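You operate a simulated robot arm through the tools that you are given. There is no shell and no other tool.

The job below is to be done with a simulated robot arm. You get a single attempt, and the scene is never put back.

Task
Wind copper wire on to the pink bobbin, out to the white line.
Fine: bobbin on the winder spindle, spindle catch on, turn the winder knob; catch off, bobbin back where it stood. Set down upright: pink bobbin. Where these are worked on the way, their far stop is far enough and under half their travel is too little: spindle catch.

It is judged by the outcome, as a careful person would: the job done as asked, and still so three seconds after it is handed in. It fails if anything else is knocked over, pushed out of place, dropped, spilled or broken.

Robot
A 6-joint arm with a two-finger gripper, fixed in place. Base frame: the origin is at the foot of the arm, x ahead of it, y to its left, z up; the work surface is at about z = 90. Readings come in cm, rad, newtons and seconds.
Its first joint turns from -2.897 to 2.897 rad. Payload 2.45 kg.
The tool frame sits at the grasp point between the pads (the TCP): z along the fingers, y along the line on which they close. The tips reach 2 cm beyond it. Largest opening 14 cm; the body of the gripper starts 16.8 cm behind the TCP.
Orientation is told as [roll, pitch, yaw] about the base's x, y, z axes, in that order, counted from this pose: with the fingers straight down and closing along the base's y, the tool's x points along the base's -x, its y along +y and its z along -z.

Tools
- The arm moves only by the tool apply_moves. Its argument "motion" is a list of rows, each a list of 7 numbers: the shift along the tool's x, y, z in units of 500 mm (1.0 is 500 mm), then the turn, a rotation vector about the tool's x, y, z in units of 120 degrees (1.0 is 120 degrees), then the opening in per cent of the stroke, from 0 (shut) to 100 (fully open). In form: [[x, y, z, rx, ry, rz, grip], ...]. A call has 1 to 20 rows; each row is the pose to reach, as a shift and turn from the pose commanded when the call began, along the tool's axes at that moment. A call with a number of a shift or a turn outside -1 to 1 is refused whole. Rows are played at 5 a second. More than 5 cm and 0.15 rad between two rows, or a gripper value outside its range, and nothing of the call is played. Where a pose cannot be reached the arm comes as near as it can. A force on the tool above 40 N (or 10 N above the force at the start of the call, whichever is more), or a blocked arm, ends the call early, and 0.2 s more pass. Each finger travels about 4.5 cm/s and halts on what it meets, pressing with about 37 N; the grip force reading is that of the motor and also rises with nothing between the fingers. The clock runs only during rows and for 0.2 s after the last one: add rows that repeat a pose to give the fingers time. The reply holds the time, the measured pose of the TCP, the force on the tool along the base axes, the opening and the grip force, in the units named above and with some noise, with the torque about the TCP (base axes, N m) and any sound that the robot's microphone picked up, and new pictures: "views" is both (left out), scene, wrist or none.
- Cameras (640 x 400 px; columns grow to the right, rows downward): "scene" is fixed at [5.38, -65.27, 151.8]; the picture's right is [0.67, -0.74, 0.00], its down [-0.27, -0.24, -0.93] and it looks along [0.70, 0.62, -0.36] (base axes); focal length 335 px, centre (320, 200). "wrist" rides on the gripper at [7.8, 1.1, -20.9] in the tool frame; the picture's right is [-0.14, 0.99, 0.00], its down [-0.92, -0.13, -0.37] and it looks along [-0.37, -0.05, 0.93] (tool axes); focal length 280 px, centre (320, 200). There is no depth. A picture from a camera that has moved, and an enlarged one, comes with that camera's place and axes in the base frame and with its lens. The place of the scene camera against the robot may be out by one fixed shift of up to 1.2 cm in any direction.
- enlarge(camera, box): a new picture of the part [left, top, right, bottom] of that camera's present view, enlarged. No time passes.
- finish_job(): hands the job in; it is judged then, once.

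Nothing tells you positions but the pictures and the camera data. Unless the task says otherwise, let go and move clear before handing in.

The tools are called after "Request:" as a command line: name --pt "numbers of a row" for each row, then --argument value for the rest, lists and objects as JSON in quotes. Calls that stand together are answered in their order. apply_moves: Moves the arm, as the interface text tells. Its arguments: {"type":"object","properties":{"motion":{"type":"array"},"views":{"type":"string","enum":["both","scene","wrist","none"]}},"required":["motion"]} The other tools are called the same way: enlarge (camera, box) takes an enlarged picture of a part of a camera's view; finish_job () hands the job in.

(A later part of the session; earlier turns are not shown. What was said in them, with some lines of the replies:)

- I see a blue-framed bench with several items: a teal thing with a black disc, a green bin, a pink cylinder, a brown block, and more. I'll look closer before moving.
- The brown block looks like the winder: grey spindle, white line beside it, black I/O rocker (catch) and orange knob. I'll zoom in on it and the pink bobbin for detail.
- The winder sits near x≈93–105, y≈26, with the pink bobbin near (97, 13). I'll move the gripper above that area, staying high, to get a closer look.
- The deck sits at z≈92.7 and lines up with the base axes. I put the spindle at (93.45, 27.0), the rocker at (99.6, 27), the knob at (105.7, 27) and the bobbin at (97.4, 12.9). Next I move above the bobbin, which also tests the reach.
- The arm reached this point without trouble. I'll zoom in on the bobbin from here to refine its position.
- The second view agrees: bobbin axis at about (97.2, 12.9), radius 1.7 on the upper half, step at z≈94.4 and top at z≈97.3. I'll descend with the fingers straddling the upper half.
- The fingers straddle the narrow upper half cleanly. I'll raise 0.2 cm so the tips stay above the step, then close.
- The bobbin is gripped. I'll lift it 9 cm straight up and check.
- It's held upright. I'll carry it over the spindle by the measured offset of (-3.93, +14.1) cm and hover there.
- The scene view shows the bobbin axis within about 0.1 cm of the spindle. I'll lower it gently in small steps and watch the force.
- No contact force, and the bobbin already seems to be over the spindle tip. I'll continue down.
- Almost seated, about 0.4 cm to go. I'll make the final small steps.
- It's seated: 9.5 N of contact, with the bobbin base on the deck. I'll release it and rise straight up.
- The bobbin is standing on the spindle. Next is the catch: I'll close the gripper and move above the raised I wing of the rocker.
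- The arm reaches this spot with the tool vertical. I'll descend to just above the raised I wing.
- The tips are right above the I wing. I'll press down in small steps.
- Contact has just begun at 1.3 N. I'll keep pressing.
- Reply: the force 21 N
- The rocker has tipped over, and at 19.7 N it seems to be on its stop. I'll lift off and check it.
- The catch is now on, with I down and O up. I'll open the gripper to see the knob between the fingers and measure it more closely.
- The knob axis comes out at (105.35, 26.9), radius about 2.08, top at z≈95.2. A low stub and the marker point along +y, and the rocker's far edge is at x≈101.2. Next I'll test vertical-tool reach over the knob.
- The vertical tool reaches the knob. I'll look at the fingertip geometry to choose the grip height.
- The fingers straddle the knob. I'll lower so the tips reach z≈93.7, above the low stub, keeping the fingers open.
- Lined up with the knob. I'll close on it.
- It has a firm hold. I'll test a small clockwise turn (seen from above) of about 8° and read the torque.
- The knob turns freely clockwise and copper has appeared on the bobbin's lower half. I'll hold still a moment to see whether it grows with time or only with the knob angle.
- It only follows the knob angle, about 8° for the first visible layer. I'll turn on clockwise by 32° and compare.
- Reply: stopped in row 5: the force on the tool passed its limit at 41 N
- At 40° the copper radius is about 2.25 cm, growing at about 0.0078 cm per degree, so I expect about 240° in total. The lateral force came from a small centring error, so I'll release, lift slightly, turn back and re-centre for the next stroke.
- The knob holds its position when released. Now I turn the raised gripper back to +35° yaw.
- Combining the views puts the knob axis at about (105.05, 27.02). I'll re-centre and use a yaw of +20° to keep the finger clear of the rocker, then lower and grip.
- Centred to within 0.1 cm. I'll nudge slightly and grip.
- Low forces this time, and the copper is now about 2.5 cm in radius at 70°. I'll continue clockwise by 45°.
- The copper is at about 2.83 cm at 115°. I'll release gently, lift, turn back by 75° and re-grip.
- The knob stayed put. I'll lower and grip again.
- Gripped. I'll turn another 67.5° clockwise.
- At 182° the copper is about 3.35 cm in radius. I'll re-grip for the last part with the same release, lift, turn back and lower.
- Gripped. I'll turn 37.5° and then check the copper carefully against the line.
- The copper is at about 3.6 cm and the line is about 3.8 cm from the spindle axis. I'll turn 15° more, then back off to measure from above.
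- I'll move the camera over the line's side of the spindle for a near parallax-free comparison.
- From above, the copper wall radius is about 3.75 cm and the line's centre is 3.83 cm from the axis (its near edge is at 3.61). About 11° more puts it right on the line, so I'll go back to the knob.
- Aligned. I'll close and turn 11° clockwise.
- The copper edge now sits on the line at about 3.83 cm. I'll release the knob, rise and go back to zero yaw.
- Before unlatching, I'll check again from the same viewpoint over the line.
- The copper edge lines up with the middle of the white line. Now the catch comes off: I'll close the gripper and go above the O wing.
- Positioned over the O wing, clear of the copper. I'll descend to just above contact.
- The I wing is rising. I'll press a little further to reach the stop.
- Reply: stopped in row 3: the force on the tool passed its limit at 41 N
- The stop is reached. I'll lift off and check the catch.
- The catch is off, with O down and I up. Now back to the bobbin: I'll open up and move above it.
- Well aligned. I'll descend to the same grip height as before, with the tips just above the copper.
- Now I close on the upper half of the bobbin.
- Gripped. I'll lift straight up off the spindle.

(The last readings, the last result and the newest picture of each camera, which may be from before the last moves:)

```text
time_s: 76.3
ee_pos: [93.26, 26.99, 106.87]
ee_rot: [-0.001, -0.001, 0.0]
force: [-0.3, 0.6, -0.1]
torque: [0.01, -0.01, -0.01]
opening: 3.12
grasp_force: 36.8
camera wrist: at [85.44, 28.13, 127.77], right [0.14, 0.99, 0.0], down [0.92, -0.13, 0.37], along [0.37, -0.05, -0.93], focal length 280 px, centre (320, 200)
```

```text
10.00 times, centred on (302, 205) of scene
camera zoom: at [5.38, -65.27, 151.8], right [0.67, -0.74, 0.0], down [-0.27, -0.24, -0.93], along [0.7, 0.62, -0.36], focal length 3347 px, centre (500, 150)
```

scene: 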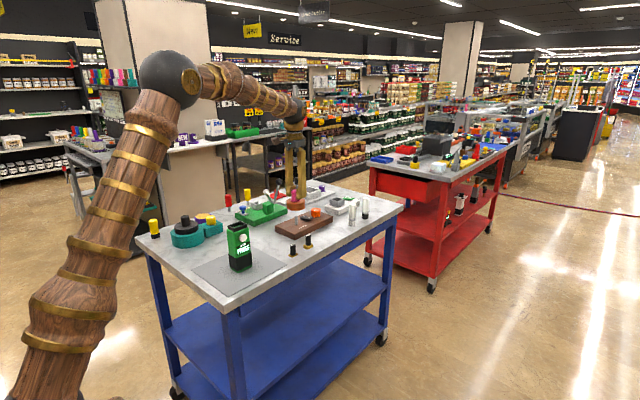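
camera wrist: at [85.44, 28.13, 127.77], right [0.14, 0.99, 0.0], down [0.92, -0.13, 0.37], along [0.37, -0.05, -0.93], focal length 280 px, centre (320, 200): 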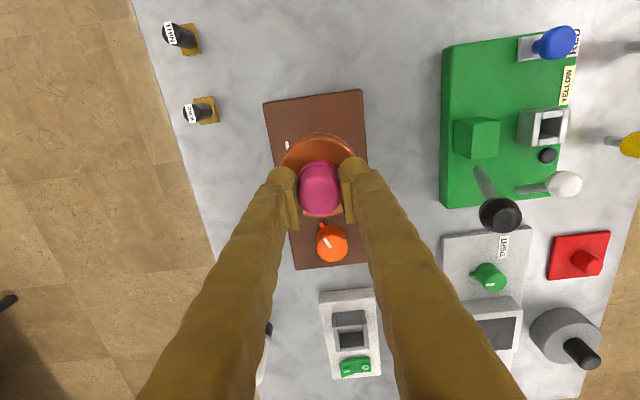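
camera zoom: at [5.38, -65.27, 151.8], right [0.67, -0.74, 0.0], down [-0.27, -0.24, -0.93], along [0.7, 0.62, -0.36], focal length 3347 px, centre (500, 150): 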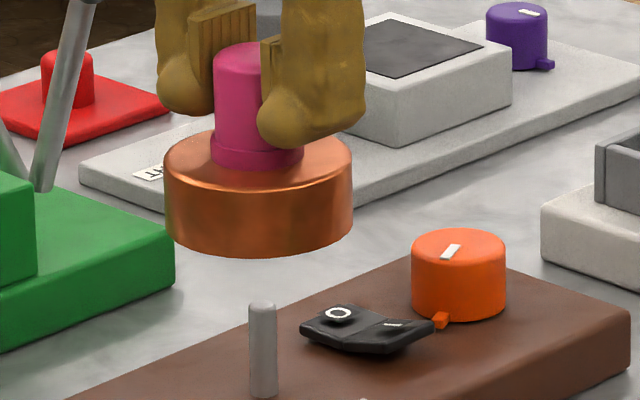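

It's clear of the spindle and still upright. I'll carry it back over its original spot at (97.17, 12.86).

Request:
apply_moves --pt "-0.0157 -0.0565 0 0 0 0 10" --pt "-0.0314 -0.113 0 0 0 0 10" --pt "-0.047 -0.1696 0 0 0 0 10" --pt "-0.0627 -0.2261 0 0 0 0 10" --pt "-0.0784 -0.2826 0 0 0 0 10" --pt "-0.0784 -0.2826 0 0 0 0 10" --pt "-0.0784 -0.2826 0 0 0 0 10"

Request:
enlarge --camera "scene" --box '[290, 195, 354, 235]'

```text
time_s: 77.9
ee_pos: [97.25, 12.84, 106.83]
ee_rot: [0.003, 0.0, 0.001]
force: [-0.3, -0.4, -0.9]
torque: [-0.03, -0.01, -0.01]
opening: 3.12
grasp_force: 36.9
camera wrist: at [89.4, 13.95, 127.78], right [0.14, 0.99, 0.0], down [0.92, -0.13, 0.37], along [0.37, -0.05, -0.93], focal length 280 px, centre (320, 200)
```

scene: 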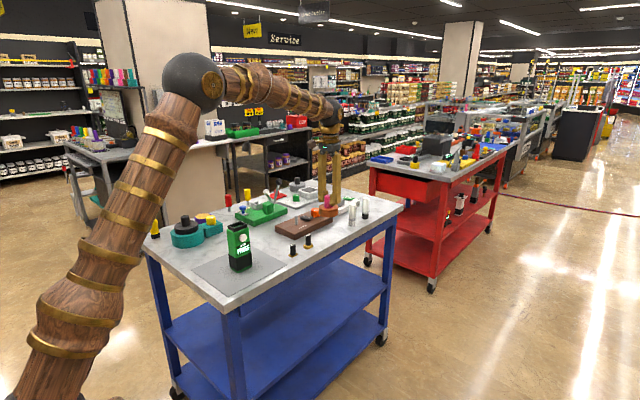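
wrist: 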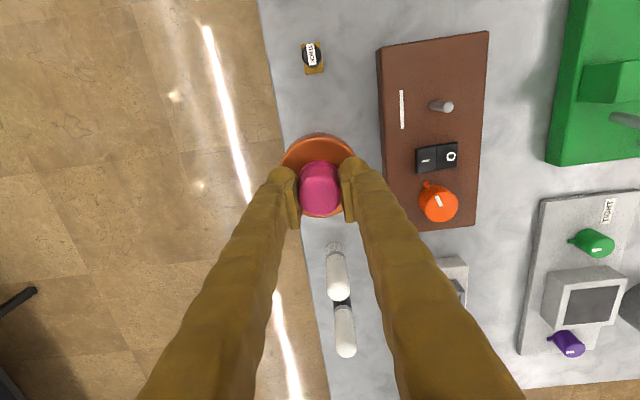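

```text
10.00 times, centred on (322, 215) of scene
camera zoom: at [5.38, -65.27, 151.8], right [0.67, -0.74, 0.0], down [-0.27, -0.24, -0.93], along [0.7, 0.62, -0.36], focal length 3347 px, centre (300, 50)
```

zoom: 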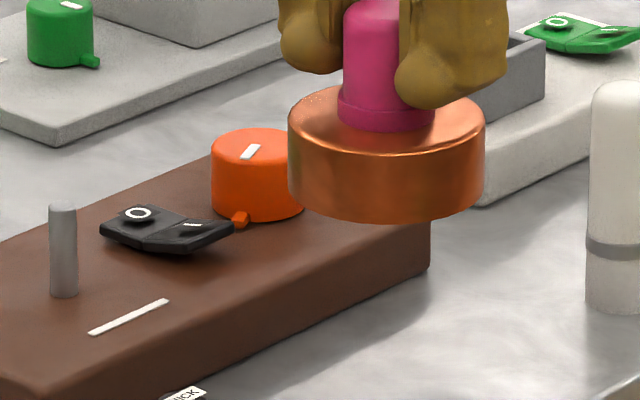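

Over its original spot, and the rocker matches its initial state. I'll lower towards the table.

Request:
apply_moves --pt "0 0 0.05 0 0 0 10" --pt "0 0 0.1 0 0 0 10" --pt "0 0 0.14 0 0 0 10" --pt "0 0 0.17 0 0 0 10" --pt "0 0 0.185 0 0 0 10" --pt "0 0 0.188 0 0 0 10" --pt "0 0 0.188 0 0 0 10" --views "none"

Request:
enlarge --camera "scene" --box '[290, 205, 354, 245]'

```text
time_s: 79.5
ee_pos: [97.14, 12.88, 97.53]
ee_rot: [-0.001, 0.0, -0.001]
force: [-0.2, 0.9, -0.2]
torque: [-0.02, 0.0, 0.03]
opening: 3.13
grasp_force: 36.8
```

```text
10.00 times, centred on (322, 225) of scene
camera zoom: at [5.38, -65.27, 151.8], right [0.67, -0.74, 0.0], down [-0.27, -0.24, -0.93], along [0.7, 0.62, -0.36], focal length 3347 px, centre (300, -50)
```

zoom: 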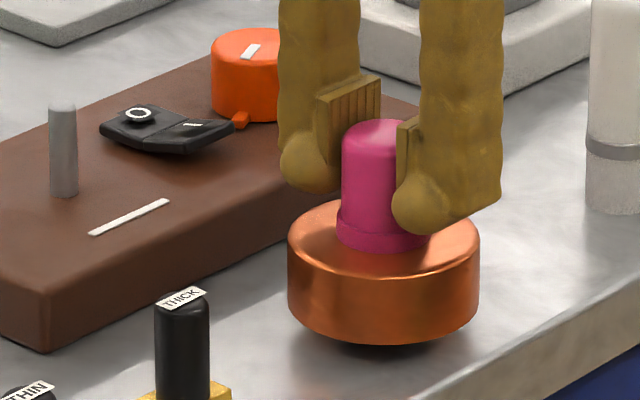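

Request:
apply_moves --pt "0 0 0.003 0 0 0 10" --pt "0 0 0.006 0 0 0 10" --pt "0 0 0.007 0 0 0 10" --pt "0 0 0.007 0 0 0 10" --views "none"

Request:
enlarge --camera "scene" --box '[290, 205, 354, 245]'

```text
time_s: 80.5
ee_pos: [97.24, 12.75, 97.21]
ee_rot: [0.0, -0.001, 0.0]
force: [0.3, -0.4, -0.5]
torque: [-0.02, 0.02, -0.02]
opening: 3.14
grasp_force: 37.1
```

```text
10.00 times, centred on (322, 225) of scene
camera zoom: at [5.38, -65.27, 151.8], right [0.67, -0.74, 0.0], down [-0.27, -0.24, -0.93], along [0.7, 0.62, -0.36], focal length 3347 px, centre (300, -50)
```

zoom: 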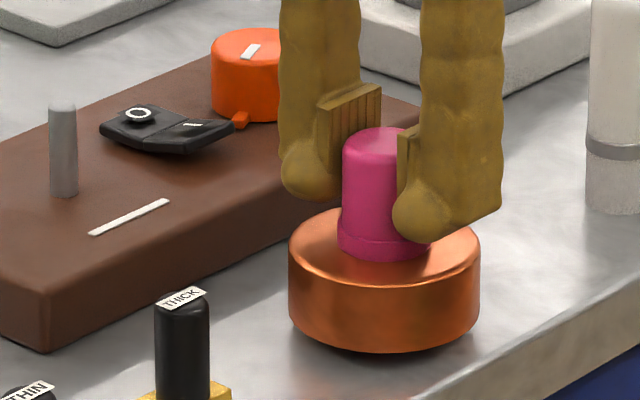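

Request:
apply_moves --pt "0 0 0.002 0 0 0 10" --pt "0 0 0.003 0 0 0 10" --pt "0 0 0.003 0 0 0 10" --views "none"

```text
time_s: 81.3
ee_pos: [97.29, 13.01, 96.98]
ee_rot: [0.001, 0.001, -0.002]
force: [0.2, 1.4, -0.2]
torque: [0.01, -0.04, 0.0]
opening: 3.13
grasp_force: 36.6
```

Request:
apply_moves --pt "0 0 0.0015 0 0 0 10" --pt "0 0 0.0015 0 0 0 10" --views "none"

Request:
enlarge --camera "scene" --box '[290, 205, 354, 245]'

```text
time_s: 81.9
ee_pos: [97.12, 12.93, 96.88]
ee_rot: [0.0, 0.001, 0.0]
force: [0.2, 0.3, -0.6]
torque: [0.01, 0.01, 0.01]
opening: 3.14
grasp_force: 37.0
```

```text
10.00 times, centred on (322, 225) of scene
camera zoom: at [5.38, -65.27, 151.8], right [0.67, -0.74, 0.0], down [-0.27, -0.24, -0.93], along [0.7, 0.62, -0.36], focal length 3347 px, centre (300, -50)
```

zoom: 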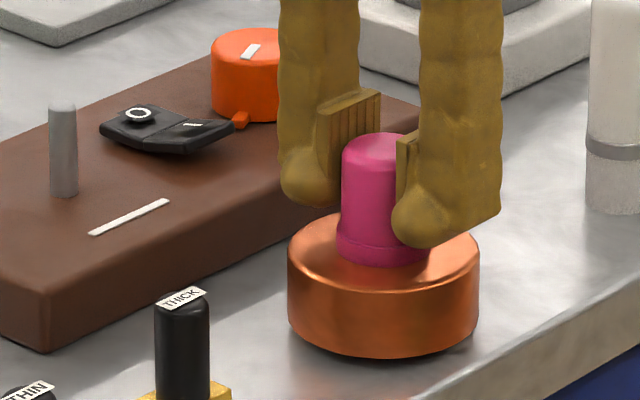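

Request:
apply_moves --pt "0 0 0.0015 0 0 0 10" --pt "0 0 0.0015 0 0 0 10" --views "none"

```text
time_s: 82.5
ee_pos: [97.23, 12.84, 96.85]
ee_rot: [-0.002, -0.002, 0.001]
force: [-1.0, 1.1, 6.1]
torque: [0.01, 0.05, -0.01]
opening: 3.1
grasp_force: 37.5
```

Contact with the table at 6 N. I'll release slowly and check that it stands.

Request:
apply_moves --pt "0 0 -0.0005 0 0 0 18" --pt "0 0 -0.0005 0 0 0 26" --pt "0 0 -0.0005 0 0 0 34" --pt "0 0 -0.0005 0 0 0 42" --pt "0 0 -0.0005 0 0 0 50" --pt "0 0 -0.0005 0 0 0 50" --views "wrist"

Request:
enlarge --camera "scene" --box '[290, 205, 354, 245]'

```text
time_s: 83.9
ee_pos: [97.21, 12.89, 96.86]
ee_rot: [0.0, 0.0, 0.001]
force: [-0.6, 0.0, 0.1]
torque: [-0.01, -0.04, 0.04]
opening: 7.01
grasp_force: 0.0
camera wrist: at [89.39, 13.96, 117.72], right [0.14, 0.99, 0.0], down [0.92, -0.13, 0.37], along [0.37, -0.05, -0.93], focal length 280 px, centre (320, 200)
```

wrist: 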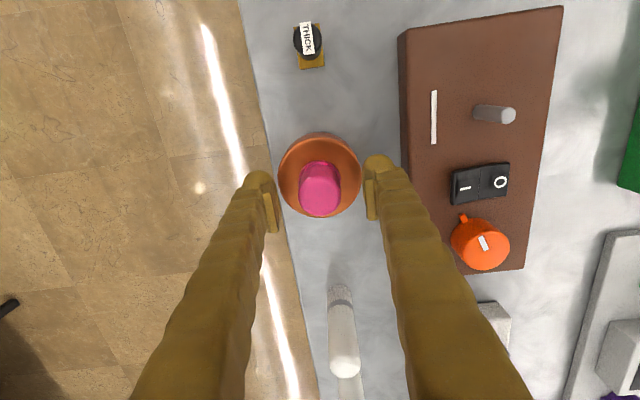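

```text
10.00 times, centred on (322, 225) of scene
camera zoom: at [5.38, -65.27, 151.8], right [0.67, -0.74, 0.0], down [-0.27, -0.24, -0.93], along [0.7, 0.62, -0.36], focal length 3347 px, centre (300, -50)
```

zoom: 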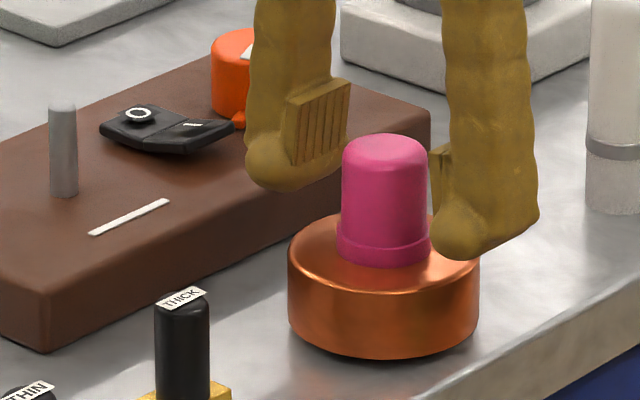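

The bobbin stands upright in its original place, within about 0.1 cm. I'll rise straight up and clear.

Request:
apply_moves --pt "0 0 -0.03 0 0 0 50" --pt "0 0 -0.1 0 0 0 50" --pt "0 0 -0.18 0 0 0 50" --pt "0 0 -0.26 0 0 0 50" --pt "0.06 0 -0.3 0 0 0 50" --pt "0.14 0.02 -0.3 0 0 0 50" --pt "0.22 0.04 -0.3 0 0 0 50" --pt "0.22 0.04 -0.3 0 0 0 50"

Request:
enlarge --camera "scene" --box '[270, 195, 366, 255]'

Request:
enlarge --camera "scene" --box '[130, 170, 290, 270]'

```text
time_s: 85.7
ee_pos: [86.19, 14.82, 111.84]
ee_rot: [-0.001, 0.0, 0.001]
force: [-0.2, 0.5, -0.4]
torque: [0.01, 0.06, 0.01]
opening: 7.0
grasp_force: 0.1
camera wrist: at [78.32, 15.88, 132.76], right [0.14, 0.99, 0.0], down [0.92, -0.13, 0.37], along [0.37, -0.05, -0.93], focal length 280 px, centre (320, 200)
```

scene: 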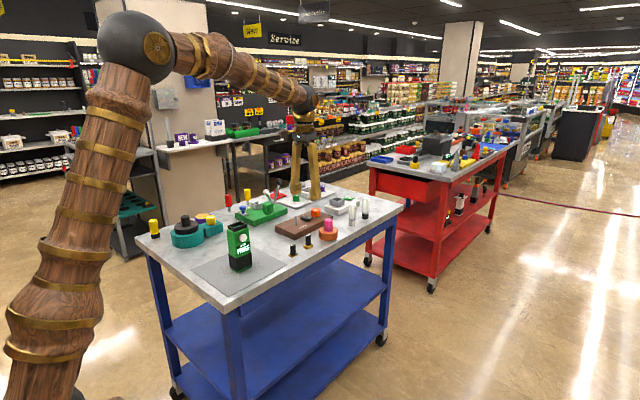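
wrist: 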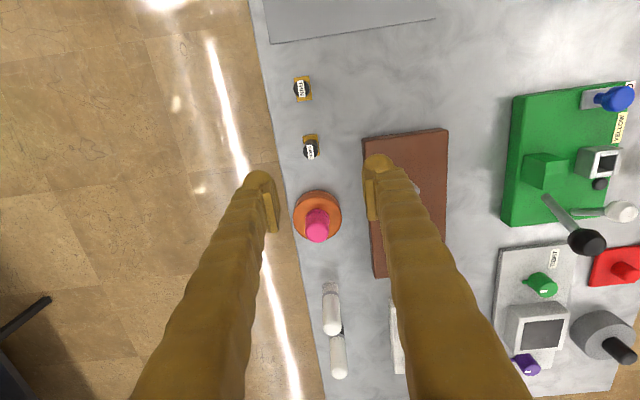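

```text
6.67 times, centred on (318, 225) of scene
camera zoom: at [5.38, -65.27, 151.8], right [0.67, -0.74, 0.0], down [-0.27, -0.24, -0.93], along [0.7, 0.62, -0.36], focal length 2231 px, centre (333, 33)
```

zoom: 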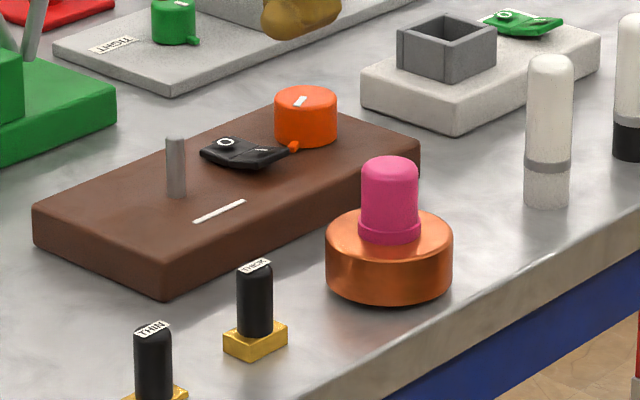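

```text
4.00 times, centred on (210, 220) of scene
camera zoom: at [5.38, -65.27, 151.8], right [0.67, -0.74, 0.0], down [-0.27, -0.24, -0.93], along [0.7, 0.62, -0.36], focal length 1339 px, centre (760, 120)
```

zoom: 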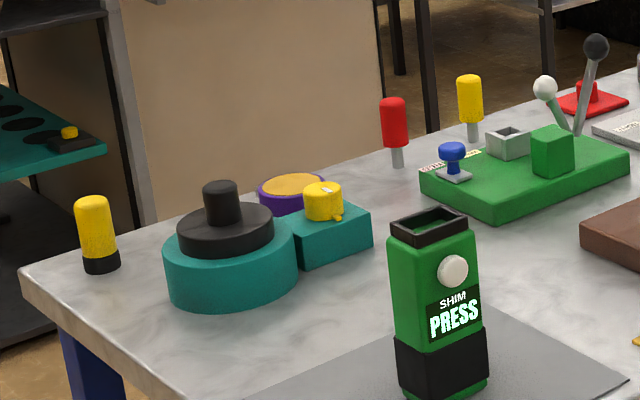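

The job looks complete. The bobbin stands upright in its old spot, wound out to the white line, with the catch off and the knob left alone since winding. Nothing else on the bench has moved and the arm is clear, so I'm handing it in.

Request:
finish_job

```text
The job is handed in.
```

The pink bobbin is wound with copper out to the white line and stands upright where it started, to within about 0.1 cm. I've handed the job in.

- **Winding:** the finished copper measures about 3.83 cm in radius. The middle of the white line is about 3.83 cm from the spindle.
- **Catch:** I pressed it fully on before winding and fully off afterwards. It now looks as it did at the start.
- **Knob:** it stays where the winding ended, about 246° clockwise from its starting position, because the task didn't ask for it to be turned back.
- **Rest of the bench:** in the final pictures nothing else has moved. The gripper is open and well clear of the bench.
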